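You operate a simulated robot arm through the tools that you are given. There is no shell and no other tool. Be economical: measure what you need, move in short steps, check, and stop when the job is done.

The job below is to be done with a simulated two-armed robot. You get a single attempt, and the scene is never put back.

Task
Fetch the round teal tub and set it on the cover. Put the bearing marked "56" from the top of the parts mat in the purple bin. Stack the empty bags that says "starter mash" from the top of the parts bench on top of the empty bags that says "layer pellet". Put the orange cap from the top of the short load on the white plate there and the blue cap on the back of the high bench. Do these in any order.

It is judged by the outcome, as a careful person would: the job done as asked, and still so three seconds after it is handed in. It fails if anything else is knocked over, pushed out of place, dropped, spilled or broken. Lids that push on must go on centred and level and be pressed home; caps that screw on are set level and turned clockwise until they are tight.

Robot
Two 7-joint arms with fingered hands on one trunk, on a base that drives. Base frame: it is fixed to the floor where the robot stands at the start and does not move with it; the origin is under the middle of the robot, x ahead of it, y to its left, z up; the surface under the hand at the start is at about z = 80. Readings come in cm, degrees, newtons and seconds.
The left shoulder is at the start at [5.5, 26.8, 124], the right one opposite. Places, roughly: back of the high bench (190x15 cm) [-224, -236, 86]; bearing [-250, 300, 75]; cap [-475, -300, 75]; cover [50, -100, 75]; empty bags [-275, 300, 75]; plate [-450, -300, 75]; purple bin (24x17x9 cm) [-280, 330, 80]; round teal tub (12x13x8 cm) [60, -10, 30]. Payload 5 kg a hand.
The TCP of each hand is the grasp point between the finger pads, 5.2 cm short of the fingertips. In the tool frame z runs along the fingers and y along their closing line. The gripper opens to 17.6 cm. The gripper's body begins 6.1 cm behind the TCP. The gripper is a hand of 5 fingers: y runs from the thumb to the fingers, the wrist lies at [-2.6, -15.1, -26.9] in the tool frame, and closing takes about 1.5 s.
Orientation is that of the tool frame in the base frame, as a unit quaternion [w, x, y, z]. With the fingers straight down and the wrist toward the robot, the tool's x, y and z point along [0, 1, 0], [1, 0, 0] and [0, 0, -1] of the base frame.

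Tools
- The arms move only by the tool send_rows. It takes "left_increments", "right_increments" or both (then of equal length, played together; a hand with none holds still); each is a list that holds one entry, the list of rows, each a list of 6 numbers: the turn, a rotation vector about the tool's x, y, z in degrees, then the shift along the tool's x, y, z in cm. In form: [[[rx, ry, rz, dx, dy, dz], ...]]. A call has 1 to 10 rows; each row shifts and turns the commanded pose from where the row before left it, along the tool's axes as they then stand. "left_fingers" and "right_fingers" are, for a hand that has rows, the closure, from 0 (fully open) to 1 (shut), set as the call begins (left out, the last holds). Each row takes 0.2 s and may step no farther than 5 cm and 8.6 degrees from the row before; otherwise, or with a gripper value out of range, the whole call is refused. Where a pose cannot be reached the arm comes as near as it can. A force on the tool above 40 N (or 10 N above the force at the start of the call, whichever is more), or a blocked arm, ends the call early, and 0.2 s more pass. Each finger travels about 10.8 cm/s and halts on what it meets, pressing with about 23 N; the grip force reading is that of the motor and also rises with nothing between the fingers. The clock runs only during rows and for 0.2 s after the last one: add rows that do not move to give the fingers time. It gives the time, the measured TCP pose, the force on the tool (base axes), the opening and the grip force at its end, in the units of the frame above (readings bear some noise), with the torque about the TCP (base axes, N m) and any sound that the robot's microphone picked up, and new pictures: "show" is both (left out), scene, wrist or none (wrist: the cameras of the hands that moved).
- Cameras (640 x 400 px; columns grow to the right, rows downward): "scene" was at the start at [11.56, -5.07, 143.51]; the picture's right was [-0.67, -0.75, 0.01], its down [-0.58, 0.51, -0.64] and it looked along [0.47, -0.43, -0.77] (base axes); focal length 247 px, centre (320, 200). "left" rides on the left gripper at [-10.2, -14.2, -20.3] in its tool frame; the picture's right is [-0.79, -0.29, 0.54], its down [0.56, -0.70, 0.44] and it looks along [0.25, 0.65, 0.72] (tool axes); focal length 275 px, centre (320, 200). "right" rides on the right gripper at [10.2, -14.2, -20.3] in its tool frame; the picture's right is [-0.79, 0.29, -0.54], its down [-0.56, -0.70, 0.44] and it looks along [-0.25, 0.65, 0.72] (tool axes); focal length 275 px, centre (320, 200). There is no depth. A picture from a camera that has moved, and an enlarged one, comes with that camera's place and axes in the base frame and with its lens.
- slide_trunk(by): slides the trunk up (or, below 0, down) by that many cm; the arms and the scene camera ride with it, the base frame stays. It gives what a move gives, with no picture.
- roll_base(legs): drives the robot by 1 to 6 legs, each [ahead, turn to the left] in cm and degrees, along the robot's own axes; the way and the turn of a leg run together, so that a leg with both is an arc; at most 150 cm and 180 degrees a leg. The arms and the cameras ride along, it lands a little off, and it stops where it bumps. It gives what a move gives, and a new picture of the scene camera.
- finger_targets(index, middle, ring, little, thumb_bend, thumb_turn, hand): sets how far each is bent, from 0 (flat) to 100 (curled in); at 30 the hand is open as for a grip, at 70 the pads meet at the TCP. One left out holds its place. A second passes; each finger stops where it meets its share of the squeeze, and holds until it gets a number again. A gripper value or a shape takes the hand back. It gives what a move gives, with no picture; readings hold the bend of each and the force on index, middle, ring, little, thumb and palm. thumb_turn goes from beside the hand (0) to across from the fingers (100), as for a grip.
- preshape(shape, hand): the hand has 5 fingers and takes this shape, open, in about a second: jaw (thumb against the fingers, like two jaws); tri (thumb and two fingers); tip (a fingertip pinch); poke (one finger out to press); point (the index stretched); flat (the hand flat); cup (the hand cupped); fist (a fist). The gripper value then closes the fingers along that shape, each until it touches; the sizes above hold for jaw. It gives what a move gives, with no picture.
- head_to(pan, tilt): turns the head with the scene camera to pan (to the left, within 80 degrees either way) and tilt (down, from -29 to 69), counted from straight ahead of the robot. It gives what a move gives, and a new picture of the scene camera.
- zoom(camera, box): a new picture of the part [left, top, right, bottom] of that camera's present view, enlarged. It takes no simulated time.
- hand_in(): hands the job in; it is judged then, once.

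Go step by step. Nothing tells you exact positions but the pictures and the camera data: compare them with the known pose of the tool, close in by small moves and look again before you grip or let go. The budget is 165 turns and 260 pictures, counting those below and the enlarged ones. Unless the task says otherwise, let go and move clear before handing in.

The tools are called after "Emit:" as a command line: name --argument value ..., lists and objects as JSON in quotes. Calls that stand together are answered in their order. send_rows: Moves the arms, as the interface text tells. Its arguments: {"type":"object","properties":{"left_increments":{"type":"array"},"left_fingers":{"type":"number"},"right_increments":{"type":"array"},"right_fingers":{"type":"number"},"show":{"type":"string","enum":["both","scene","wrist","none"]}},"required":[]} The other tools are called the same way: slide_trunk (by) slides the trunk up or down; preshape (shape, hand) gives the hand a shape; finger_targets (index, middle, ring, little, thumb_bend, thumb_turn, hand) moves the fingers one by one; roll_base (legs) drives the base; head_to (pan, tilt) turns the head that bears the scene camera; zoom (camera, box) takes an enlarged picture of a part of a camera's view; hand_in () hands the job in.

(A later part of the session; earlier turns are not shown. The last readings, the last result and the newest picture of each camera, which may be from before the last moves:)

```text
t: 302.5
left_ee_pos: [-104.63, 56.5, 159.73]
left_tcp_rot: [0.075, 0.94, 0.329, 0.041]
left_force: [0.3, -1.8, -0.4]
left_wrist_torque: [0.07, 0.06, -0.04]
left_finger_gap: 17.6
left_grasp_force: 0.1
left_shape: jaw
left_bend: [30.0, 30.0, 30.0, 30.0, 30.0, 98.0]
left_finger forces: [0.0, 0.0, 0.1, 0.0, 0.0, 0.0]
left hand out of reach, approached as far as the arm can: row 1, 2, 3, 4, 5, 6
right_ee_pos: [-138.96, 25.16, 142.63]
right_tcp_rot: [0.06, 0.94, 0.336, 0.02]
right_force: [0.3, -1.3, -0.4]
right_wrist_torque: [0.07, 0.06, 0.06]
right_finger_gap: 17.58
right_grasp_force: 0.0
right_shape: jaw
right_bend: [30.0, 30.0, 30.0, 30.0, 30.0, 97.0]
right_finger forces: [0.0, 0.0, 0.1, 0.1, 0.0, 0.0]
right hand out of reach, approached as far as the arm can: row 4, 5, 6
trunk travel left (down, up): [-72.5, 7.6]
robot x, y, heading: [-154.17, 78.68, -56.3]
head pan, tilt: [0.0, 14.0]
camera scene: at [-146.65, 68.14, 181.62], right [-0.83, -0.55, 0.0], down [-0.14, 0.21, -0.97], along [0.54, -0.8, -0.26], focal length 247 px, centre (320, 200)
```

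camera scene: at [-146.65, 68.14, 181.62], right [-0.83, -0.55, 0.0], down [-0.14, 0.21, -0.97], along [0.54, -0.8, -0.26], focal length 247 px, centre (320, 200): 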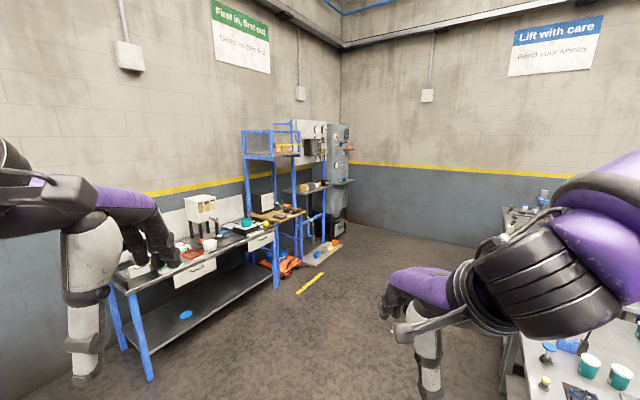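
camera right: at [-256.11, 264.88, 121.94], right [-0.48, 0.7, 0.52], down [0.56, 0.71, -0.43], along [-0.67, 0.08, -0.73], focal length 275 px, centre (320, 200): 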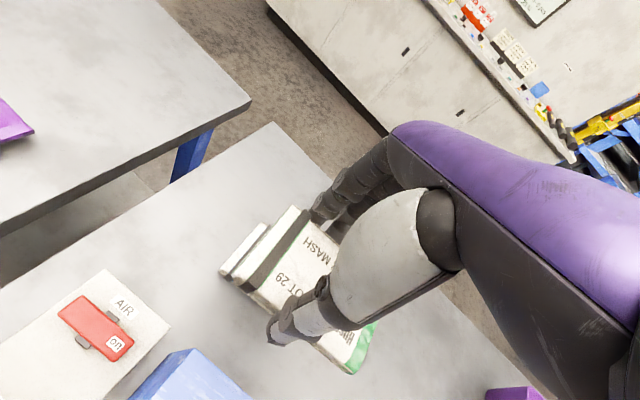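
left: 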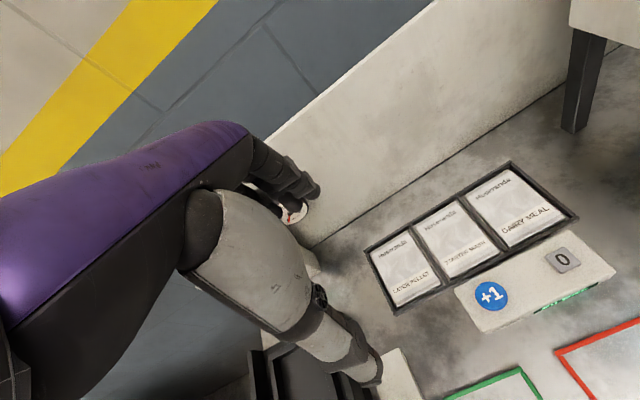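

The left hand had drifted in against my own shoulder; it's out now. I'll lower the trunk.

Emit:
slide_trunk --by -30

Emit:
send_rows --left_increments '[[[0, 0, 0, 1, 3, 2], [0, 0, 0, 1, 3, 2], [0, 0, 0, 1, 3, 2], [0, 0, 0, 1, 3, 2], [0, 0, 0, 0, 2, 3], [0, 0, 0, 0, 0, 0]]]' --show "none"

Emit:
roll_base --legs '[[0, -50], [15, 0]]'

```text
t: 305.5
left_ee_pos: [-104.02, 55.36, 127.79]
left_tcp_rot: [0.052, 0.943, 0.328, 0.034]
left_force: [-0.4, -0.4, 0.8]
left_wrist_torque: [-0.02, -0.04, 0.01]
left_finger_gap: 17.61
left_grasp_force: 0.0
left_shape: jaw
left_bend: [30.0, 30.0, 30.0, 30.0, 30.0, 98.0]
left_finger forces: [0.1, 0.0, 0.1, 0.0, 0.1, 0.1]
right_ee_pos: [-138.6, 25.0, 110.3]
right_tcp_rot: [0.039, 0.941, 0.335, 0.015]
right_force: [0.1, -0.1, 0.3]
right_wrist_torque: [-0.03, 0.01, 0.01]
right_finger_gap: 17.57
right_grasp_force: 0.0
right_shape: jaw
right_bend: [30.0, 30.0, 30.0, 30.0, 30.0, 97.0]
right_finger forces: [0.1, 0.0, 0.0, 0.0, 0.0, 0.0]
trunk travel left (down, up): [-42.5, 37.6]
robot x, y, heading: [-153.83, 79.05, -56.6]
head pan, tilt: [0.0, 14.0]
```

```text
t: 306.9
left_ee_pos: [-91.4, 46.39, 118.91]
left_tcp_rot: [0.052, 0.942, 0.328, 0.034]
left_force: [-0.9, 0.5, 2.0]
left_wrist_torque: [-0.04, -0.19, 0.04]
left_finger_gap: 17.59
left_grasp_force: 0.1
left_shape: jaw
left_bend: [30.0, 30.0, 30.0, 30.0, 30.0, 98.0]
left_finger forces: [0.1, 0.0, 0.1, 0.1, 0.0, 0.1]
right_ee_pos: [-138.62, 25.04, 110.42]
right_tcp_rot: [0.04, 0.941, 0.336, 0.016]
right_force: [-1.3, 0.4, 0.0]
right_wrist_torque: [-0.04, -0.06, -0.04]
right_finger_gap: 17.58
right_grasp_force: 0.0
right_shape: jaw
right_bend: [30.0, 30.0, 30.0, 30.0, 30.0, 98.0]
right_finger forces: [0.1, 0.0, 0.0, 0.1, 0.1, 0.0]
trunk travel left (down, up): [-42.5, 37.6]
robot x, y, heading: [-153.79, 79.22, -56.6]
head pan, tilt: [0.0, 14.0]
```

```text
t: 312.0
left_ee_pos: [-144.78, -4.59, 118.82]
left_tcp_rot: [0.061, 0.992, -0.111, 0.011]
left_force: [-2.6, -0.7, -0.1]
left_wrist_torque: [0.09, -0.46, 0.05]
left_finger_gap: 17.61
left_grasp_force: 0.2
left_shape: jaw
left_bend: [30.0, 30.0, 30.0, 30.0, 30.0, 98.0]
left_finger forces: [0.0, 0.0, 0.0, 0.0, 0.1, 0.0]
right_ee_pos: [-191.08, 18.73, 110.24]
right_tcp_rot: [0.041, 0.994, -0.103, -0.002]
right_force: [-3.8, 0.6, -2.3]
right_wrist_torque: [-0.03, -0.45, 0.07]
right_finger_gap: 17.61
right_grasp_force: 0.2
right_shape: jaw
right_bend: [30.0, 30.0, 30.0, 30.0, 30.0, 98.0]
right_finger forces: [0.0, 0.0, 0.1, 0.0, 0.0, 0.0]
trunk travel left (down, up): [-42.5, 37.6]
robot x, y, heading: [-158.18, 64.68, -107.7]
head pan, tilt: [0.0, 14.0]
camera scene: at [-163.02, 50.64, 151.53], right [-0.95, 0.3, 0.0], down [0.08, 0.24, -0.97], along [-0.29, -0.92, -0.26], focal length 247 px, centre (320, 200)
```

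scene: 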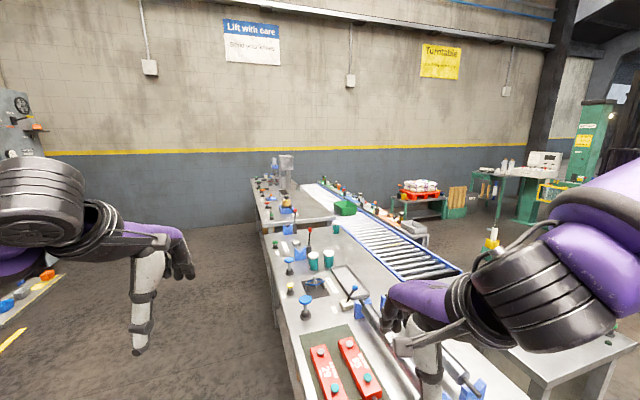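

Now I'll face west at y≈65 and drive through the aisle.

Emit:
roll_base --legs '[[0, -72], [110, 0], [105, 0]]'

```text
t: 331.3
left_ee_pos: [-433.68, 22.47, 119.5]
left_tcp_rot: [0.06, 0.745, -0.663, -0.033]
left_force: [-0.2, 0.8, -0.8]
left_wrist_torque: [-0.03, -0.04, 0.02]
left_finger_gap: 17.59
left_grasp_force: 0.0
left_shape: jaw
left_bend: [30.0, 30.0, 30.0, 30.0, 30.0, 98.0]
left_finger forces: [0.0, 0.0, 0.0, 0.1, 0.0, 0.0]
right_ee_pos: [-427.6, 73.78, 111.14]
right_tcp_rot: [0.025, 0.751, -0.659, -0.026]
right_force: [-1.5, -0.1, 0.5]
right_wrist_torque: [-0.01, -0.06, 0.0]
right_finger_gap: 17.57
right_grasp_force: 0.1
right_shape: jaw
right_bend: [30.0, 30.0, 30.0, 30.0, 30.0, 98.0]
right_finger forces: [0.1, 0.1, 0.0, 0.1, 0.0, 0.0]
trunk travel left (down, up): [-42.5, 37.6]
robot x, y, heading: [-374.6, 57.88, -178.0]
head pan, tilt: [0.0, 14.0]
camera scene: at [-389.16, 57.81, 151.53], right [-0.03, 1.0, 0.0], down [0.26, 0.01, -0.97], along [-0.97, -0.03, -0.26], focal length 247 px, centre (320, 200)
```

scene: 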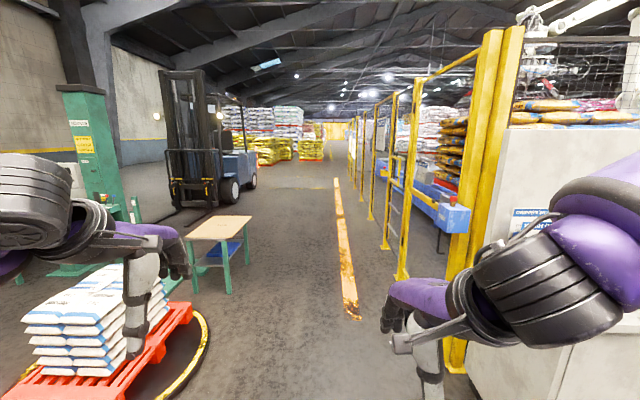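

I'm through the aisle. I'll turn south and look toward the short load.

Emit:
roll_base --legs '[[0, 80]]'

Emit:
zoom --camera "scene" --box '[280, 130, 440, 230]'

```text
t: 337.0
left_ee_pos: [-350.04, -5.53, 119.95]
left_tcp_rot: [0.074, 0.997, -0.035, 0.013]
left_force: [-0.1, -1.9, -0.3]
left_wrist_torque: [0.01, 0.01, -0.04]
left_finger_gap: 17.57
left_grasp_force: 0.1
left_shape: jaw
left_bend: [30.0, 30.0, 30.0, 30.0, 30.0, 97.0]
left_finger forces: [0.0, 0.1, 0.0, 0.0, 0.0, 0.1]
right_ee_pos: [-399.21, 9.32, 111.95]
right_tcp_rot: [0.036, 0.999, -0.03, -0.007]
right_force: [0.3, 0.8, -0.6]
right_wrist_torque: [0.0, -0.02, -0.01]
right_finger_gap: 17.58
right_grasp_force: 0.2
right_shape: jaw
right_bend: [30.0, 30.0, 30.0, 30.0, 30.0, 98.0]
right_finger forces: [0.1, 0.1, 0.0, 0.0, 0.0, 0.0]
trunk travel left (down, up): [-42.5, 37.6]
robot x, y, heading: [-376.18, 57.9, -98.6]
head pan, tilt: [0.0, 14.0]
camera scene: at [-378.12, 43.59, 151.53], right [-0.99, 0.15, 0.0], down [0.04, 0.25, -0.97], along [-0.15, -0.95, -0.26], focal length 247 px, centre (320, 200)
```

scene: 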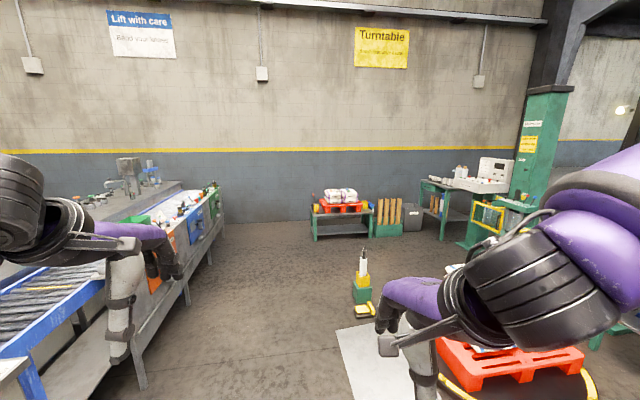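

```text
4.00 times, centred on (360, 180) of scene
camera zoom: at [-378.12, 43.59, 151.53], right [-0.99, 0.15, 0.0], down [0.04, 0.25, -0.97], along [-0.15, -0.95, -0.26], focal length 988 px, centre (160, 280)
```

zoom: 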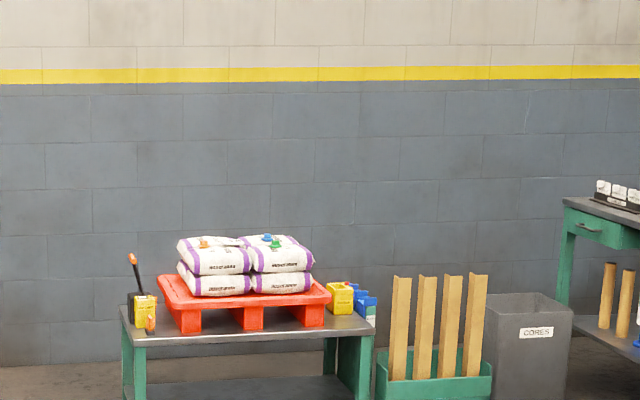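

The short load carries orange, blue and green caps on the bags. I'll drive down the corridor and stop diagonally in front of it.

Emit:
roll_base --legs '[[0, 6.5], [150, 0], [100, 0], [0, -38], [18, 0]]'

Emit:
head_to --pan 0 --tilt 38

```text
t: 337.6
left_ee_pos: [-348.08, -0.52, 122.34]
left_tcp_rot: [0.092, 0.995, -0.04, 0.007]
left_force: [4.9, 5.4, 1.5]
left_wrist_torque: [-0.54, 0.55, -0.07]
left_finger_gap: 17.59
left_grasp_force: 0.1
left_shape: jaw
left_bend: [30.0, 30.0, 30.0, 30.0, 30.0, 97.0]
left_finger forces: [0.1, 0.1, 0.0, 0.0, 0.0, 0.0]
right_ee_pos: [-397.61, 11.86, 115.39]
right_tcp_rot: [0.054, 0.997, -0.057, -0.014]
right_force: [4.7, 4.8, 1.3]
right_wrist_torque: [-0.57, 0.48, -0.2]
right_finger_gap: 17.59
right_grasp_force: 0.1
right_shape: jaw
right_bend: [30.0, 30.0, 30.0, 30.0, 30.0, 98.0]
right_finger forces: [0.0, 0.1, 0.0, 0.0, 0.0, 0.0]
trunk travel left (down, up): [-42.5, 37.6]
robot x, y, heading: [-375.76, 58.38, -99.2]
head pan, tilt: [0.0, 14.0]
stopped in leg 1: the force on the tool passed its limit at 126 N (the readings are from after the stop); the commanded pose is now the measured one
camera scene: at [-377.66, 44.31, 151.65], right [-0.99, 0.16, 0.0], down [0.04, 0.25, -0.97], along [-0.15, -0.96, -0.25], focal length 247 px, centre (320, 200)
```

scene: 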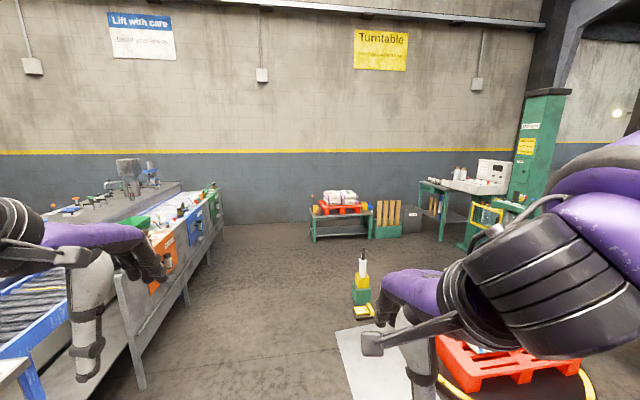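

```text
t: 338.5
left_ee_pos: [-348.41, -1.01, 122.08]
left_tcp_rot: [0.089, 0.995, -0.04, 0.008]
left_force: [1.4, 0.5, 0.4]
left_wrist_torque: [-0.17, 0.2, -0.03]
left_finger_gap: 17.62
left_grasp_force: 0.1
left_shape: jaw
left_bend: [30.0, 30.0, 30.0, 30.0, 30.0, 97.0]
left_finger forces: [0.0, 0.0, 0.0, 0.1, 0.0, 0.0]
right_ee_pos: [-397.92, 11.48, 114.91]
right_tcp_rot: [0.051, 0.997, -0.057, -0.013]
right_force: [2.5, 1.7, 0.6]
right_wrist_torque: [-0.1, 0.22, -0.08]
right_finger_gap: 17.57
right_grasp_force: 0.1
right_shape: jaw
right_bend: [30.0, 30.0, 30.0, 30.0, 30.0, 98.0]
right_finger forces: [0.0, 0.1, 0.0, 0.1, 0.0, 0.0]
trunk travel left (down, up): [-42.5, 37.6]
robot x, y, heading: [-375.96, 58.4, -99.0]
head pan, tilt: [0.0, 38.0]
camera scene: at [-377.85, 44.51, 147.75], right [-0.99, 0.16, 0.0], down [0.1, 0.62, -0.78], along [-0.12, -0.77, -0.63], focal length 247 px, centre (320, 200)
```

scene: 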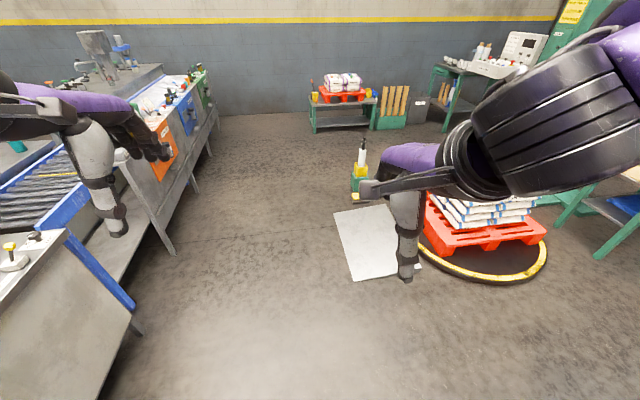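

That was only an inertial jerk, so I'll repeat the drive.

Emit:
roll_base --legs '[[125, 6], [120, 0], [0, -38], [18, 0]]'

```text
t: 358.7
left_ee_pos: [-415.36, -260.08, 121.94]
left_tcp_rot: [0.082, 0.946, -0.313, -0.013]
left_force: [-1.8, -1.2, -1.3]
left_wrist_torque: [0.16, -0.05, -0.05]
left_finger_gap: 17.6
left_grasp_force: 0.1
left_shape: jaw
left_bend: [30.0, 30.0, 30.0, 30.0, 30.0, 98.0]
left_finger forces: [0.0, 0.0, 0.0, 0.0, 0.1, 0.0]
right_ee_pos: [-450.45, -222.86, 114.36]
right_tcp_rot: [0.025, 0.946, -0.323, -0.03]
right_force: [-1.2, 0.1, -0.9]
right_wrist_torque: [0.18, -0.1, 0.0]
right_finger_gap: 17.63
right_grasp_force: 0.0
right_shape: jaw
right_bend: [30.0, 30.0, 30.0, 30.0, 30.0, 98.0]
right_finger forces: [0.0, 0.1, 0.1, 0.0, 0.0, 0.1]
trunk travel left (down, up): [-42.5, 37.6]
robot x, y, heading: [-406.81, -194.68, -131.0]
head pan, tilt: [0.0, 38.0]
camera scene: at [-416.35, -205.67, 147.7], right [-0.76, 0.65, 0.0], down [0.41, 0.48, -0.78], along [-0.51, -0.59, -0.63], focal length 247 px, centre (320, 200)
```

scene: 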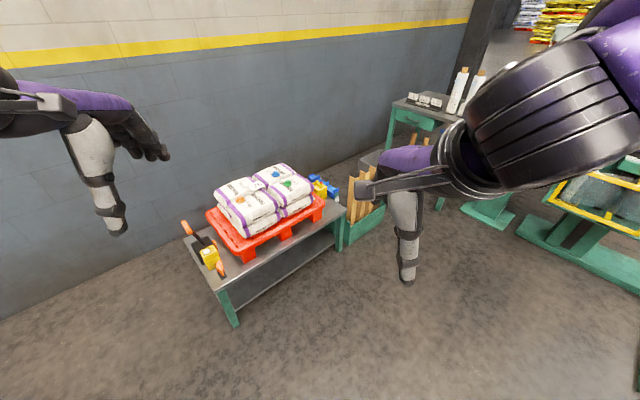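

I've arrived in front of the short load. I'll zoom in on its top.

Emit:
zoom --camera "scene" --box '[200, 155, 328, 255]'

```text
4.00 times, centred on (264, 205) of scene
camera zoom: at [-416.35, -205.67, 147.7], right [-0.76, 0.65, 0.0], down [0.41, 0.48, -0.78], along [-0.51, -0.59, -0.63], focal length 988 px, centre (544, 180)
```

zoom: 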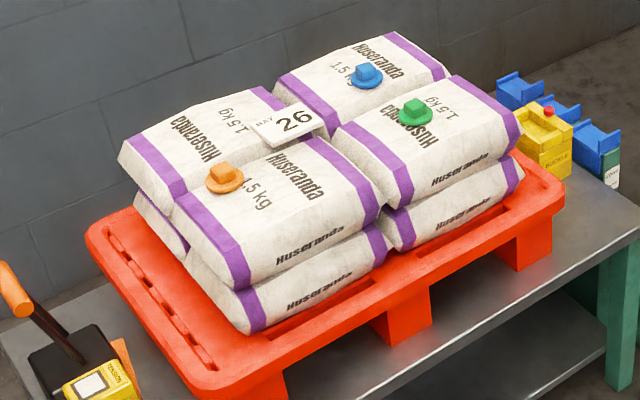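

The orange cap is on the left-front bag, the white "26" plate in the middle, the blue cap at the back right. I'll move closer so the left hand can reach them.

Emit:
roll_base --legs '[[46, 0], [0, 7]]'

Emit:
send_rows --left_increments '[[[0, 0, 0, 0, 0, 0], [0, 0, 0, 0, 0, 0]]]' --show "wrist"

```text
t: 359.4
left_ee_pos: [-412.04, -257.75, 124.81]
left_tcp_rot: [0.075, 0.952, -0.298, -0.021]
left_force: [3.5, 3.5, 1.8]
left_wrist_torque: [-0.33, 0.43, 0.07]
left_finger_gap: 17.59
left_grasp_force: 0.0
left_shape: jaw
left_bend: [30.0, 30.0, 30.0, 30.0, 30.0, 98.0]
left_finger forces: [0.0, 0.1, 0.0, 0.0, 0.1, 0.0]
right_ee_pos: [-448.14, -220.99, 117.85]
right_tcp_rot: [0.043, 0.937, -0.344, -0.034]
right_force: [3.4, 3.8, 0.9]
right_wrist_torque: [-0.36, 0.43, -0.08]
right_finger_gap: 17.58
right_grasp_force: 0.1
right_shape: jaw
right_bend: [30.0, 30.0, 30.0, 30.0, 30.0, 98.0]
right_finger forces: [0.0, 0.1, 0.0, 0.1, 0.0, 0.0]
trunk travel left (down, up): [-42.5, 37.6]
robot x, y, heading: [-406.94, -194.78, -131.1]
head pan, tilt: [0.0, 38.0]
stopped in leg 1: the force on the tool passed its limit at 116 N (the readings are from after the stop); the commanded pose is now the measured one
camera scene: at [-415.91, -205.18, 147.79], right [-0.76, 0.65, 0.0], down [0.41, 0.47, -0.78], along [-0.51, -0.59, -0.62], focal length 247 px, centre (320, 200)
```

scene: 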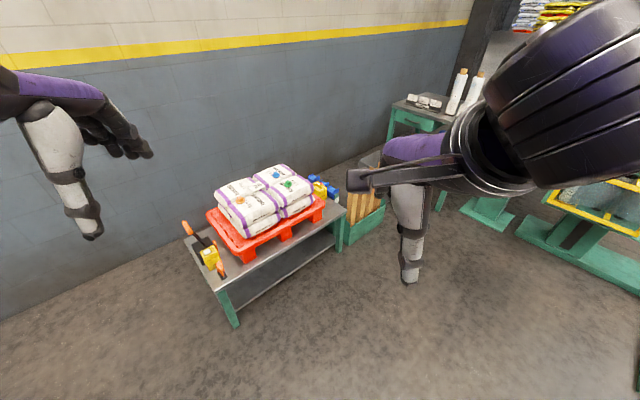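

```text
t: 360.0
left_ee_pos: [-412.31, -257.89, 124.69]
left_tcp_rot: [0.074, 0.952, -0.298, -0.02]
left_force: [0.3, 0.5, -0.1]
left_wrist_torque: [-0.07, 0.04, -0.01]
left_finger_gap: 17.57
left_grasp_force: 0.1
left_shape: jaw
left_bend: [30.0, 30.0, 30.0, 30.0, 30.0, 98.0]
left_finger forces: [0.0, 0.0, 0.0, 0.1, 0.0, 0.0]
right_ee_pos: [-448.55, -221.2, 117.59]
right_tcp_rot: [0.041, 0.938, -0.343, -0.033]
right_force: [-0.5, 0.4, 0.1]
right_wrist_torque: [-0.01, 0.06, -0.05]
right_finger_gap: 17.61
right_grasp_force: 0.0
right_shape: jaw
right_bend: [30.0, 30.0, 30.0, 30.0, 30.0, 98.0]
right_finger forces: [0.0, 0.0, 0.0, 0.0, 0.0, 0.0]
trunk travel left (down, up): [-42.5, 37.6]
robot x, y, heading: [-407.11, -194.65, -131.1]
head pan, tilt: [0.0, 38.0]
camera left: at [-411.0, -237.91, 142.27], right [-0.53, 0.61, -0.58], down [0.82, 0.2, -0.54], along [-0.22, -0.76, -0.61], focal length 275 px, centre (320, 200)
```

left: 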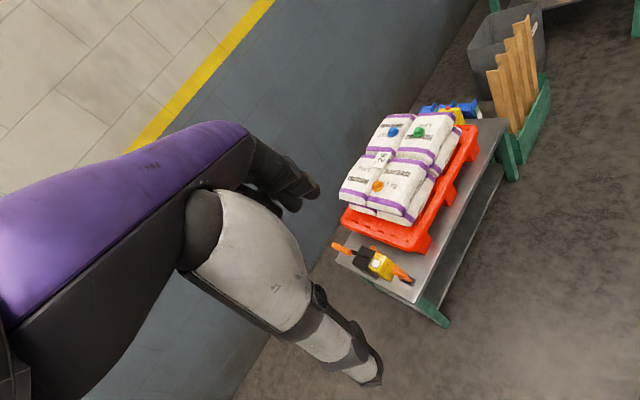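

I've settled; now I'll retry the approach.

Emit:
roll_base --legs '[[46, 0], [0, 7]]'

Emit:
send_rows --left_increments '[[[0, 0, 0, 0, 0, 0], [0, 0, 0, 0, 0, 0]]]' --show "wrist"

```text
t: 362.1
left_ee_pos: [-425.04, -273.55, 126.05]
left_tcp_rot: [0.071, 0.956, -0.284, -0.029]
left_force: [-2.5, -3.3, -3.6]
left_wrist_torque: [0.53, -0.2, -0.1]
left_finger_gap: 17.58
left_grasp_force: 0.1
left_shape: jaw
left_bend: [30.0, 30.0, 30.0, 30.0, 30.0, 97.0]
left_finger forces: [0.0, 0.0, 0.1, 0.1, 0.0, 0.1]
right_ee_pos: [-460.96, -237.36, 118.34]
right_tcp_rot: [0.041, 0.936, -0.35, -0.021]
right_force: [-3.2, -3.4, -3.2]
right_wrist_torque: [0.38, -0.42, 0.06]
right_finger_gap: 17.61
right_grasp_force: 0.0
right_shape: jaw
right_bend: [30.0, 30.0, 30.0, 30.0, 30.0, 98.0]
right_finger forces: [0.1, 0.0, 0.0, 0.0, 0.0, 0.0]
trunk travel left (down, up): [-42.5, 37.6]
robot x, y, heading: [-420.58, -210.58, -130.9]
head pan, tilt: [0.0, 38.0]
stopped in leg 1: the force on the tool passed its limit at 86 N (the readings are from after the stop); the commanded pose is now the measured one
camera scene: at [-430.27, -221.88, 147.68], right [-0.76, 0.65, 0.0], down [0.41, 0.48, -0.78], along [-0.51, -0.59, -0.63], focal length 247 px, centre (320, 200)
```

scene: 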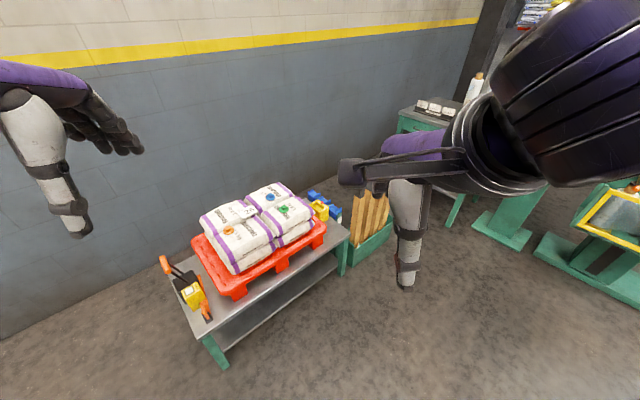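

```text
t: 362.7
left_ee_pos: [-424.91, -273.32, 126.3]
left_tcp_rot: [0.071, 0.956, -0.283, -0.031]
left_force: [-2.2, -1.8, -2.2]
left_wrist_torque: [0.31, -0.2, -0.04]
left_finger_gap: 17.59
left_grasp_force: 0.0
left_shape: jaw
left_bend: [30.0, 30.0, 30.0, 30.0, 30.0, 97.0]
left_finger forces: [0.0, 0.0, 0.0, 0.0, 0.0, 0.1]
right_ee_pos: [-460.68, -237.36, 118.77]
right_tcp_rot: [0.044, 0.935, -0.351, -0.02]
right_force: [-1.0, -2.3, -3.6]
right_wrist_torque: [0.26, -0.26, 0.04]
right_finger_gap: 17.64
right_grasp_force: 0.1
right_shape: jaw
right_bend: [30.0, 30.0, 30.0, 30.0, 30.0, 98.0]
right_finger forces: [0.0, 0.0, 0.0, 0.0, 0.0, 0.1]
trunk travel left (down, up): [-42.5, 37.6]
robot x, y, heading: [-421.06, -211.06, -130.3]
head pan, tilt: [0.0, 38.0]
camera left: at [-423.67, -253.61, 144.31], right [-0.56, 0.61, -0.56], down [0.8, 0.23, -0.55], along [-0.21, -0.76, -0.61], focal length 275 px, centre (320, 200)
```

left: 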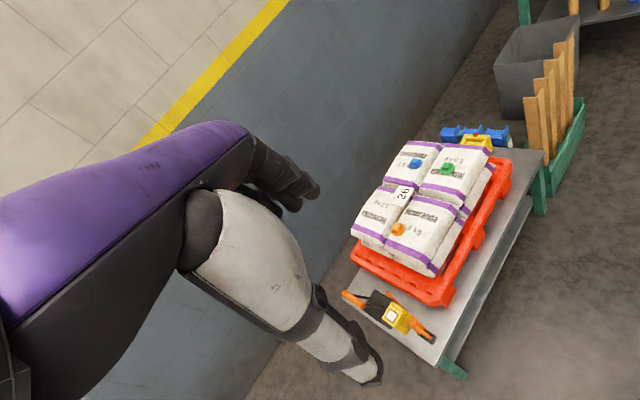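

The right hand is folded too close to my chest. I'll extend it forward a bit, then continue.

Emit:
send_rows --right_increments '[[[0, 0, 0, -1, 3, 0], [0, 0, 0, -1, 3, 0], [0, 0, 0, -1, 3, 0], [0, 0, 0, -1, 3, 0], [0, 0, 0, -1, 3, 0], [0, 0, 0, 0, 0, 0]]]' --left_increments '[[[0, 0, 0, 0, 2, 0], [0, 0, 0, 0, 2, 0], [0, 0, 0, 0, 2, 0], [0, 0, 0, 0, 2, 0], [0, 0, 0, 0, 0, 0], [0, 0, 0, 0, 0, 0]]]' --show "none"

Emit:
roll_base --legs '[[24, 0], [0, 6]]'

Emit:
send_rows --left_increments '[[[0, 0, 0, 0, 0, 0], [0, 0, 0, 0, 0, 0]]]' --show "wrist"

```text
t: 364.1
left_ee_pos: [-428.76, -278.96, 127.46]
left_tcp_rot: [0.08, 0.953, -0.29, -0.027]
left_force: [0.5, -0.7, -0.4]
left_wrist_torque: [0.04, 0.09, -0.03]
left_finger_gap: 17.6
left_grasp_force: 0.1
left_shape: jaw
left_bend: [30.0, 30.0, 30.0, 30.0, 30.0, 98.0]
left_finger forces: [0.0, 0.0, 0.0, 0.1, 0.0, 0.1]
right_ee_pos: [-473.52, -244.07, 119.99]
right_tcp_rot: [0.043, 0.938, -0.342, -0.027]
right_force: [0.6, -0.4, 1.1]
right_wrist_torque: [0.05, 0.06, 0.0]
right_finger_gap: 17.6
right_grasp_force: 0.0
right_shape: jaw
right_bend: [30.0, 30.0, 30.0, 30.0, 30.0, 97.0]
right_finger forces: [0.0, 0.0, 0.0, 0.0, 0.0, 0.0]
trunk travel left (down, up): [-42.5, 37.6]
robot x, y, heading: [-420.72, -211.01, -130.6]
head pan, tilt: [0.0, 38.0]
```

```text
t: 365.3
left_ee_pos: [-431.72, -282.21, 128.42]
left_tcp_rot: [0.089, 0.952, -0.29, -0.029]
left_force: [-4.9, -1.4, -3.1]
left_wrist_torque: [0.32, -0.48, 0.02]
left_finger_gap: 17.61
left_grasp_force: 0.0
left_shape: jaw
left_bend: [30.0, 30.0, 30.0, 30.0, 30.0, 98.0]
left_finger forces: [0.0, 0.0, 0.0, 0.0, 0.0, 0.0]
right_ee_pos: [-476.97, -247.58, 121.45]
right_tcp_rot: [0.057, 0.938, -0.341, -0.036]
right_force: [-5.3, -3.6, -2.4]
right_wrist_torque: [0.25, -0.69, 0.21]
right_finger_gap: 17.61
right_grasp_force: 0.0
right_shape: jaw
right_bend: [30.0, 30.0, 30.0, 30.0, 30.0, 98.0]
right_finger forces: [0.0, 0.0, 0.1, 0.1, 0.0, 0.0]
trunk travel left (down, up): [-42.5, 37.6]
robot x, y, heading: [-425.36, -215.77, -130.5]
head pan, tilt: [0.0, 38.0]
stopped in leg 1: the force on the tool passed its limit at 48 N (the readings are from after the stop); the commanded pose is now the measured one
camera scene: at [-435.04, -227.04, 147.63], right [-0.76, 0.65, 0.0], down [0.41, 0.48, -0.78], along [-0.5, -0.59, -0.63], focal length 247 px, centre (320, 200)
```

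scene: 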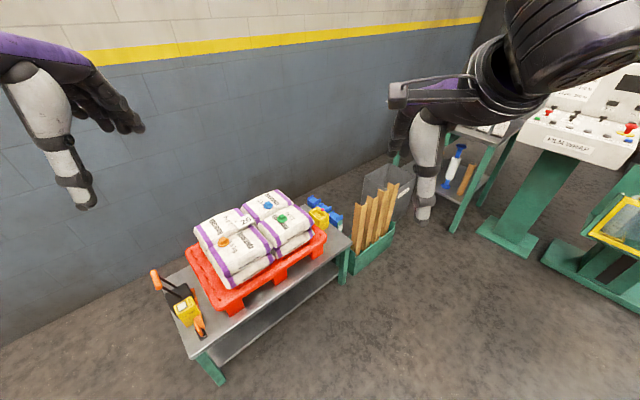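

```text
t: 365.9
left_ee_pos: [-430.94, -281.86, 128.78]
left_tcp_rot: [0.093, 0.952, -0.289, -0.031]
left_force: [-0.2, -0.6, -0.4]
left_wrist_torque: [0.06, 0.08, -0.05]
left_finger_gap: 17.58
left_grasp_force: 0.1
left_shape: jaw
left_bend: [30.0, 30.0, 30.0, 30.0, 30.0, 98.0]
left_finger forces: [0.0, 0.1, 0.1, 0.0, 0.0, 0.0]
right_ee_pos: [-476.16, -247.29, 121.88]
right_tcp_rot: [0.061, 0.938, -0.339, -0.037]
right_force: [0.8, -0.1, 0.0]
right_wrist_torque: [0.03, 0.03, 0.0]
right_finger_gap: 17.63
right_grasp_force: 0.1
right_shape: jaw
right_bend: [30.0, 30.0, 30.0, 30.0, 30.0, 98.0]
right_finger forces: [0.0, 0.0, 0.0, 0.1, 0.0, 0.1]
trunk travel left (down, up): [-42.5, 37.6]
robot x, y, heading: [-425.07, -215.57, -130.7]
head pan, tilt: [0.0, 38.0]
camera left: at [-429.28, -261.31, 145.78], right [-0.56, 0.59, -0.58], down [0.8, 0.19, -0.57], along [-0.23, -0.79, -0.58], focal length 275 px, centre (320, 200)
```

left: 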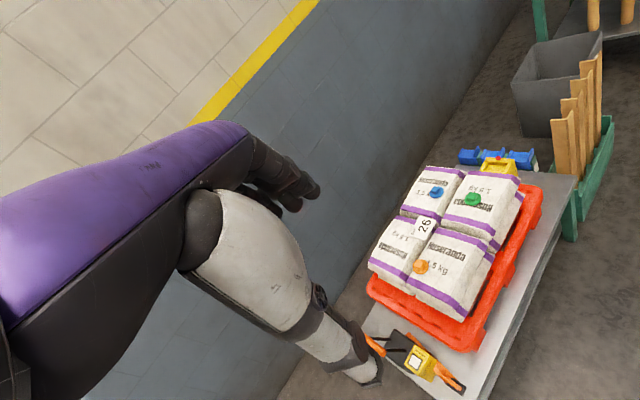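

Triangulated: orange cap at [-448.3,-303,72], plate at [-462,-309,~71], blue cap at [-473.4,-310]. I'll roll 12 cm nearer, lower the trunk and set the left hand to a fingertip pinch.

Emit:
roll_base --legs '[[12, 0]]'

Emit:
preshape --hand "left" --shape "tip"

Emit:
slide_trunk --by -14

Emit:
send_rows --left_increments '[[[4, 0, 0, 0, 0, 3], [4, 0, 0, 0, 0, 3], [4, 0, 0, 0, 0, 3], [0, 0, 0, 0, 0, 3], [0, 0, 0, 0, 0, 0]]]' --show "none"

```text
t: 367.4
left_ee_pos: [-438.74, -290.99, 128.76]
left_tcp_rot: [0.092, 0.952, -0.289, -0.031]
left_force: [-2.5, 0.5, -0.9]
left_wrist_torque: [0.04, -0.18, -0.08]
left_finger_gap: 17.6
left_grasp_force: 0.1
left_shape: jaw
left_bend: [30.0, 30.0, 30.0, 30.0, 30.0, 98.0]
left_finger forces: [0.0, 0.1, 0.0, 0.1, 0.0, 0.1]
right_ee_pos: [-483.81, -256.44, 121.93]
right_tcp_rot: [0.061, 0.939, -0.337, -0.038]
right_force: [-0.1, -0.2, 0.5]
right_wrist_torque: [0.09, 0.04, 0.01]
right_finger_gap: 17.63
right_grasp_force: 0.1
right_shape: jaw
right_bend: [30.0, 30.0, 30.0, 30.0, 30.0, 97.0]
right_finger forces: [0.0, 0.1, 0.0, 0.1, 0.0, 0.1]
trunk travel left (down, up): [-42.5, 37.6]
robot x, y, heading: [-432.85, -225.03, -130.5]
head pan, tilt: [0.0, 38.0]
camera scene: at [-442.16, -235.83, 147.71], right [-0.76, 0.65, 0.0], down [0.41, 0.48, -0.78], along [-0.51, -0.59, -0.63], focal length 247 px, centre (320, 200)
```

scene: 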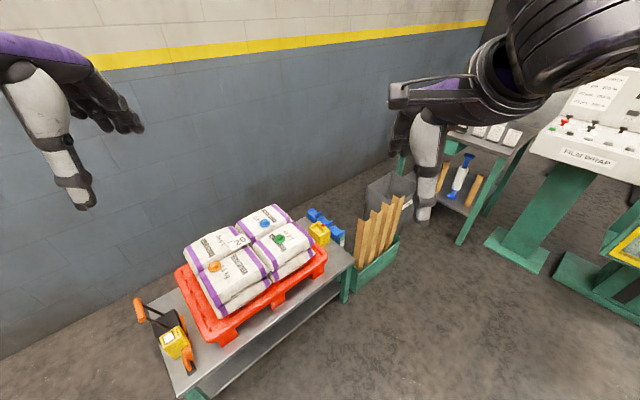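

```text
t: 368.3
left_ee_pos: [-437.97, -289.72, 129.33]
left_tcp_rot: [0.098, 0.951, -0.291, -0.036]
left_force: [-1.7, -2.2, -2.5]
left_wrist_torque: [0.17, -0.1, -0.06]
left_finger_gap: 17.61
left_grasp_force: 0.0
left_shape: tip
left_bend: [30.0, 98.0, 99.0, 99.0, 30.0, 98.0]
left_finger forces: [0.1, 0.0, 0.1, 0.0, 0.1, 0.1]
right_ee_pos: [-483.06, -255.37, 122.5]
right_tcp_rot: [0.066, 0.938, -0.338, -0.04]
right_force: [-0.9, -1.4, -0.9]
right_wrist_torque: [0.22, -0.16, 0.03]
right_finger_gap: 17.58
right_grasp_force: 0.1
right_shape: jaw
right_bend: [30.0, 30.0, 30.0, 30.0, 30.0, 98.0]
right_finger forces: [0.0, 0.0, 0.1, 0.0, 0.0, 0.0]
trunk travel left (down, up): [-42.5, 37.6]
robot x, y, heading: [-432.64, -225.09, -130.8]
head pan, tilt: [0.0, 38.0]
```

```text
t: 369.9
left_ee_pos: [-437.58, -289.52, 115.62]
left_tcp_rot: [0.099, 0.952, -0.288, -0.034]
left_force: [1.2, 0.0, 0.8]
left_wrist_torque: [-0.08, 0.05, -0.01]
left_finger_gap: 17.6
left_grasp_force: 0.1
left_shape: tip
left_bend: [30.0, 98.0, 99.0, 99.0, 30.0, 98.0]
left_finger forces: [0.1, 0.0, 0.1, 0.0, 0.0, 0.0]
right_ee_pos: [-482.79, -255.04, 108.72]
right_tcp_rot: [0.068, 0.938, -0.338, -0.04]
right_force: [1.3, -0.1, 0.3]
right_wrist_torque: [0.0, 0.03, -0.02]
right_finger_gap: 17.59
right_grasp_force: 0.0
right_shape: jaw
right_bend: [30.0, 30.0, 30.0, 30.0, 30.0, 98.0]
right_finger forces: [0.0, 0.1, 0.0, 0.0, 0.0, 0.0]
trunk travel left (down, up): [-28.5, 51.6]
robot x, y, heading: [-433.27, -224.83, -130.6]
head pan, tilt: [0.0, 38.0]
```

```text
t: 371.1
left_ee_pos: [-438.53, -290.65, 103.67]
left_tcp_rot: [-0.001, 0.957, -0.29, -0.003]
left_force: [0.2, 0.0, 0.8]
left_wrist_torque: [-0.04, 0.0, 0.03]
left_finger_gap: 17.59
left_grasp_force: 0.1
left_shape: tip
left_bend: [30.0, 98.0, 99.0, 99.0, 30.0, 98.0]
left_finger forces: [0.1, 0.0, 0.0, 0.0, 0.0, 0.0]
right_ee_pos: [-482.9, -255.08, 108.65]
right_tcp_rot: [0.067, 0.938, -0.338, -0.04]
right_force: [1.2, 0.2, -0.7]
right_wrist_torque: [-0.01, -0.06, -0.01]
right_finger_gap: 17.58
right_grasp_force: 0.1
right_shape: jaw
right_bend: [30.0, 30.0, 30.0, 30.0, 30.0, 98.0]
right_finger forces: [0.0, 0.1, 0.0, 0.1, 0.0, 0.1]
trunk travel left (down, up): [-28.5, 51.6]
robot x, y, heading: [-432.83, -225.12, -130.5]
head pan, tilt: [0.0, 38.0]
```

The left hand is vertical. I'll move it over the orange cap at z≈90 with the pinch partly closed.

Emit:
send_rows --left_increments '[[[0, 0, 0, -0.26, 3.3, 2.5], [0, 0, 0, -0.26, 3.3, 2.5], [0, 0, 0, -0.26, 3.3, 2.5], [0, 0, 0, -0.26, 3.3, 2.5], [0, 0, 0, -0.26, 3.3, 2.5], [0, 0, 0, 0, 0, 0], [0, 0, 0, 0, 0, 0]]]' --left_fingers 0.62 --show "wrist"

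```text
t: 372.8
left_ee_pos: [-448.8, -303.62, 90.87]
left_tcp_rot: [-0.003, 0.957, -0.29, -0.003]
left_force: [-0.4, 0.3, -0.2]
left_wrist_torque: [0.06, -0.02, -0.02]
left_finger_gap: 6.75
left_grasp_force: 0.1
left_shape: tip
left_bend: [73.0, 98.0, 99.0, 99.0, 73.0, 100.0]
left_finger forces: [0.0, 0.1, 0.1, 0.1, 0.1, 0.1]
right_ee_pos: [-482.9, -255.18, 108.65]
right_tcp_rot: [0.066, 0.938, -0.338, -0.039]
right_force: [-0.3, -0.5, -0.7]
right_wrist_torque: [0.03, -0.04, 0.02]
right_finger_gap: 17.56
right_grasp_force: 0.0
right_shape: jaw
right_bend: [30.0, 30.0, 30.0, 30.0, 30.0, 98.0]
right_finger forces: [0.0, 0.0, 0.0, 0.1, 0.0, 0.0]
trunk travel left (down, up): [-28.5, 51.6]
robot x, y, heading: [-433.07, -225.21, -130.6]
head pan, tilt: [0.0, 38.0]
camera left: at [-449.24, -286.32, 111.14], right [-0.5, 0.68, -0.53], down [0.85, 0.28, -0.44], along [-0.16, -0.68, -0.72], focal length 275 px, centre (320, 200)
```

left: 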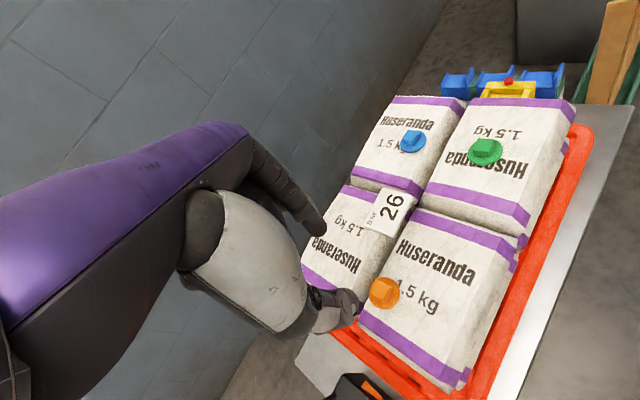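

The cap position is confirmed at [-448.8,-303.4]. I'll descend most of the way and check.

Emit:
send_rows --left_increments '[[[0, 0, 0, 0, 0.3, 2.5], [0, 0, 0, 0, 0.3, 2.5], [0, 0, 0, 0, 0, 2.5], [0, 0, 0, 0, 0, 2.5], [0, 0, 0, 0, 0, 2], [0, 0, 0, 0, 0, 1], [0, 0, 0, 0, 0, 0]]]' --left_fingers 0.64 --show "none"

Emit:
zoom --camera "left" --box '[256, 200, 416, 300]'

```text
t: 374.4
left_ee_pos: [-449.07, -303.89, 78.1]
left_tcp_rot: [-0.001, 0.957, -0.291, -0.003]
left_force: [-0.7, -0.7, 0.8]
left_wrist_torque: [-0.01, 0.0, 0.02]
left_finger_gap: 6.43
left_grasp_force: 0.1
left_shape: tip
left_bend: [73.0, 98.0, 99.0, 99.0, 73.0, 100.0]
left_finger forces: [0.1, 0.0, 0.0, 0.0, 0.0, 0.1]
right_ee_pos: [-482.91, -255.2, 108.78]
right_tcp_rot: [0.068, 0.938, -0.339, -0.041]
right_force: [-0.5, -0.4, 0.3]
right_wrist_torque: [0.0, -0.03, 0.0]
right_finger_gap: 17.59
right_grasp_force: 0.1
right_shape: jaw
right_bend: [30.0, 30.0, 30.0, 30.0, 30.0, 98.0]
right_finger forces: [0.0, 0.0, 0.0, 0.0, 0.1, 0.0]
trunk travel left (down, up): [-28.5, 51.6]
robot x, y, heading: [-432.66, -225.23, -130.3]
head pan, tilt: [0.0, 38.0]
```

```text
4.00 times, centred on (336, 250) of left
camera zoom: at [-449.41, -286.46, 98.33], right [-0.5, 0.68, -0.53], down [0.85, 0.28, -0.45], along [-0.16, -0.68, -0.72], focal length 1101 px, centre (256, 0)
```

zoom: 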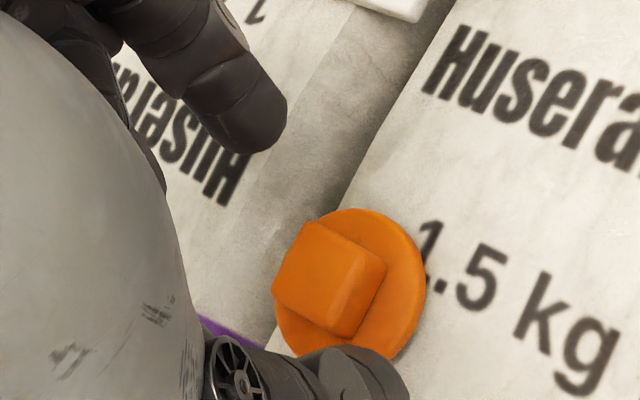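

The cap's square knob is between thumb and index. I'll descend 2.2 cm more and close.

Emit:
send_rows --left_increments '[[[0, 0, 0, 0, 0.2, 0.6], [0, 0, 0, 0, 0.2, 0.6], [0, 0, 0, 0, 0, 0.5], [0, 0, 0, 0, 0, 0.5], [0, 0, 0, 0, 0, 0]]]' --left_fingers 0.64 --show "none"

Emit:
send_rows --left_increments '[[[0, 0, 0, 0, 0, 0], [0, 0, 0, 0, 0, 0], [0, 0, 0, 0, 0, 0], [0, 0, 0, 0, 0, 0], [0, 0, 0, 0, 0, 0], [0, 0, 0, 0, 0, 0]]]' --left_fingers 1 --show "none"

Emit:
zoom --camera "left" --box '[256, 200, 416, 300]'

```text
t: 375.6
left_ee_pos: [-449.35, -304.2, 75.76]
left_tcp_rot: [-0.001, 0.957, -0.291, -0.002]
left_force: [1.5, 0.4, 0.5]
left_wrist_torque: [-0.02, 0.0, 0.0]
left_finger_gap: 6.44
left_grasp_force: 0.1
left_shape: tip
left_bend: [73.0, 98.0, 99.0, 99.0, 73.0, 100.0]
left_finger forces: [0.1, 0.0, 0.0, 0.0, 0.0, 0.0]
right_ee_pos: [-482.8, -255.19, 108.74]
right_tcp_rot: [0.067, 0.938, -0.338, -0.04]
right_force: [0.1, -0.3, -0.1]
right_wrist_torque: [0.02, 0.01, -0.02]
right_finger_gap: 17.59
right_grasp_force: 0.2
right_shape: jaw
right_bend: [30.0, 30.0, 30.0, 30.0, 30.0, 98.0]
right_finger forces: [0.1, 0.0, 0.1, 0.0, 0.0, 0.0]
trunk travel left (down, up): [-28.5, 51.6]
robot x, y, heading: [-432.96, -224.81, -130.5]
head pan, tilt: [0.0, 38.0]
```

```text
t: 376.9
left_ee_pos: [-449.36, -304.18, 76.04]
left_tcp_rot: [-0.001, 0.957, -0.29, -0.004]
left_force: [-4.2, -1.5, 24.8]
left_wrist_torque: [-0.1, 0.23, 0.01]
left_finger_gap: 3.41
left_grasp_force: 22.8
left_shape: tip
left_bend: [73.0, 100.0, 100.0, 100.0, 76.0, 100.0]
left_finger forces: [30.1, 0.0, 0.0, 0.0, 24.3, 0.1]
right_ee_pos: [-482.86, -254.97, 108.73]
right_tcp_rot: [0.068, 0.937, -0.339, -0.041]
right_force: [0.1, 0.2, -0.1]
right_wrist_torque: [0.01, -0.01, -0.02]
right_finger_gap: 17.6
right_grasp_force: 0.1
right_shape: jaw
right_bend: [30.0, 30.0, 30.0, 30.0, 30.0, 98.0]
right_finger forces: [0.0, 0.0, 0.0, 0.0, 0.0, 0.0]
trunk travel left (down, up): [-28.5, 51.6]
robot x, y, heading: [-432.83, -225.0, -130.6]
head pan, tilt: [0.0, 38.0]
```

```text
4.00 times, centred on (336, 250) of left
camera zoom: at [-449.67, -286.72, 96.25], right [-0.5, 0.68, -0.54], down [0.85, 0.28, -0.45], along [-0.16, -0.68, -0.72], focal length 1101 px, centre (256, 0)
```

zoom: 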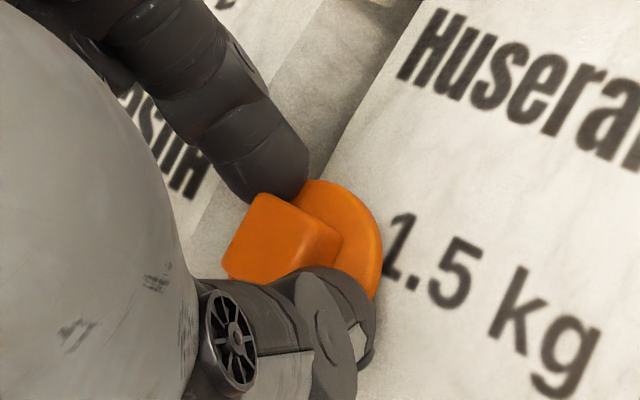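

The pinch holds (30/24 N). I'll lift 5 cm and look.

Emit:
slide_trunk --by 6

Emit:
zoom --camera "left" --box '[240, 130, 480, 300]'

```text
t: 377.9
left_ee_pos: [-449.38, -304.22, 81.71]
left_tcp_rot: [-0.002, 0.957, -0.291, -0.003]
left_force: [-0.2, -1.0, -1.1]
left_wrist_torque: [0.1, -0.01, 0.01]
left_finger_gap: 3.33
left_grasp_force: 22.4
left_shape: tip
left_bend: [73.0, 100.0, 100.0, 100.0, 76.0, 100.0]
left_finger forces: [17.5, 0.1, 0.1, 0.0, 18.2, 0.1]
right_ee_pos: [-482.89, -255.17, 114.59]
right_tcp_rot: [0.067, 0.938, -0.339, -0.04]
right_force: [0.0, -0.4, -0.3]
right_wrist_torque: [0.04, -0.03, 0.01]
right_finger_gap: 17.59
right_grasp_force: 0.0
right_shape: jaw
right_bend: [30.0, 30.0, 30.0, 30.0, 30.0, 98.0]
right_finger forces: [0.0, 0.1, 0.0, 0.0, 0.1, 0.0]
trunk travel left (down, up): [-34.5, 45.6]
robot x, y, heading: [-432.89, -225.13, -130.6]
head pan, tilt: [0.0, 38.0]
```

```text
2.35 times, centred on (360, 215) of left
camera zoom: at [-449.7, -286.85, 102.0], right [-0.5, 0.68, -0.53], down [0.85, 0.28, -0.44], along [-0.15, -0.68, -0.72], focal length 648 px, centre (226, 165)
```

zoom: 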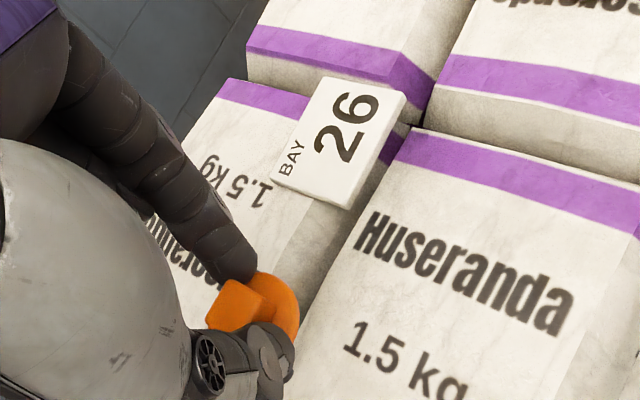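

It's held. The plate centre is ≈[-460,-309], so I'll carry the cap over it.

Emit:
send_rows --left_increments '[[[0, 0, 0, -1.4, 2.5, -0.5], [0, 0, 0, -1.4, 2.5, -0.5], [0, 0, 0, -1.4, 2.5, -0.5], [0, 0, 0, -1.4, 2.5, -0.5], [0, 0, 0, 0, 0, 0], [0, 0, 0, 0, 0, 0]]]' --show "none"

Emit:
zoom --camera "left" --box '[240, 180, 480, 330]'

```text
t: 379.4
left_ee_pos: [-459.71, -309.53, 83.92]
left_tcp_rot: [-0.002, 0.957, -0.291, -0.003]
left_force: [-1.4, 0.7, 0.1]
left_wrist_torque: [-0.01, -0.05, 0.03]
left_finger_gap: 3.35
left_grasp_force: 23.0
left_shape: tip
left_bend: [73.0, 100.0, 100.0, 100.0, 76.0, 100.0]
left_finger forces: [17.5, 0.0, 0.1, 0.1, 17.9, 0.1]
right_ee_pos: [-482.96, -255.22, 114.62]
right_tcp_rot: [0.067, 0.938, -0.339, -0.041]
right_force: [0.6, 0.6, 0.8]
right_wrist_torque: [-0.04, -0.01, 0.05]
right_finger_gap: 17.6
right_grasp_force: 0.0
right_shape: jaw
right_bend: [30.0, 30.0, 30.0, 30.0, 30.0, 98.0]
right_finger forces: [0.0, 0.0, 0.1, 0.1, 0.1, 0.0]
trunk travel left (down, up): [-34.5, 45.6]
robot x, y, heading: [-432.89, -224.97, -130.7]
head pan, tilt: [0.0, 38.0]
```

```text
2.67 times, centred on (360, 255) of left
camera zoom: at [-459.99, -292.03, 104.12], right [-0.5, 0.68, -0.53], down [0.85, 0.28, -0.45], along [-0.16, -0.68, -0.72], focal length 734 px, centre (213, 53)
```

zoom: 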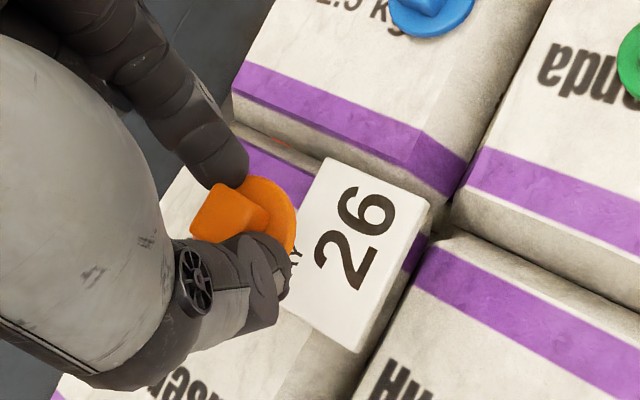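

I need about 1.3 cm of correction sideways. I'll apply that and lower toward the plate.

Emit:
send_rows --left_increments '[[[0, 0, 0, -0.6, -0.1, 0.5], [0, 0, 0, -0.6, -0.1, 1], [0, 0, 0, 0, 0, 1], [0, 0, 0, 0, 0, 1], [0, 0, 0, 0, 0, 0.8], [0, 0, 0, 0, 0, 0.6], [0, 0, 0, 0, 0, 0]]]' --show "none"

Emit:
zoom --camera "left" --box '[256, 180, 416, 300]'

```text
t: 380.9
left_ee_pos: [-460.51, -308.64, 78.98]
left_tcp_rot: [-0.003, 0.957, -0.291, -0.004]
left_force: [0.6, -0.3, -0.1]
left_wrist_torque: [0.01, 0.04, -0.02]
left_finger_gap: 3.34
left_grasp_force: 23.0
left_shape: tip
left_bend: [73.0, 100.0, 100.0, 100.0, 76.0, 100.0]
left_finger forces: [17.5, 0.0, 0.0, 0.0, 17.7, 0.0]
right_ee_pos: [-482.85, -255.11, 114.73]
right_tcp_rot: [0.066, 0.938, -0.338, -0.04]
right_force: [0.1, 0.0, -1.1]
right_wrist_torque: [-0.01, 0.0, -0.03]
right_finger_gap: 17.6
right_grasp_force: 0.1
right_shape: jaw
right_bend: [30.0, 30.0, 30.0, 30.0, 30.0, 98.0]
right_finger forces: [0.0, 0.0, 0.0, 0.0, 0.0, 0.1]
trunk travel left (down, up): [-34.5, 45.6]
robot x, y, heading: [-433.08, -224.98, -130.6]
head pan, tilt: [0.0, 38.0]
```

```text
3.33 times, centred on (336, 240) of left
camera zoom: at [-460.84, -291.2, 99.27], right [-0.5, 0.68, -0.53], down [0.85, 0.28, -0.45], along [-0.16, -0.68, -0.72], focal length 918 px, centre (267, 67)
```

zoom: 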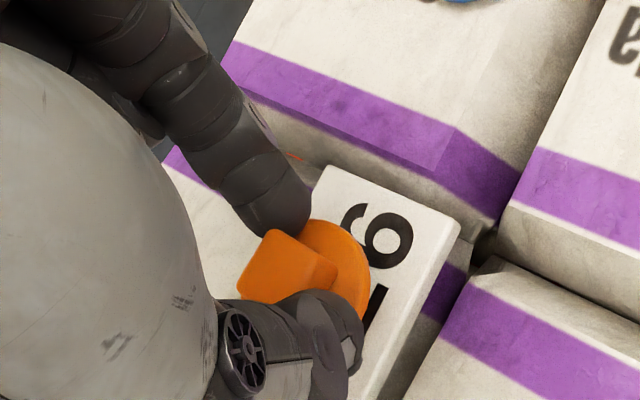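

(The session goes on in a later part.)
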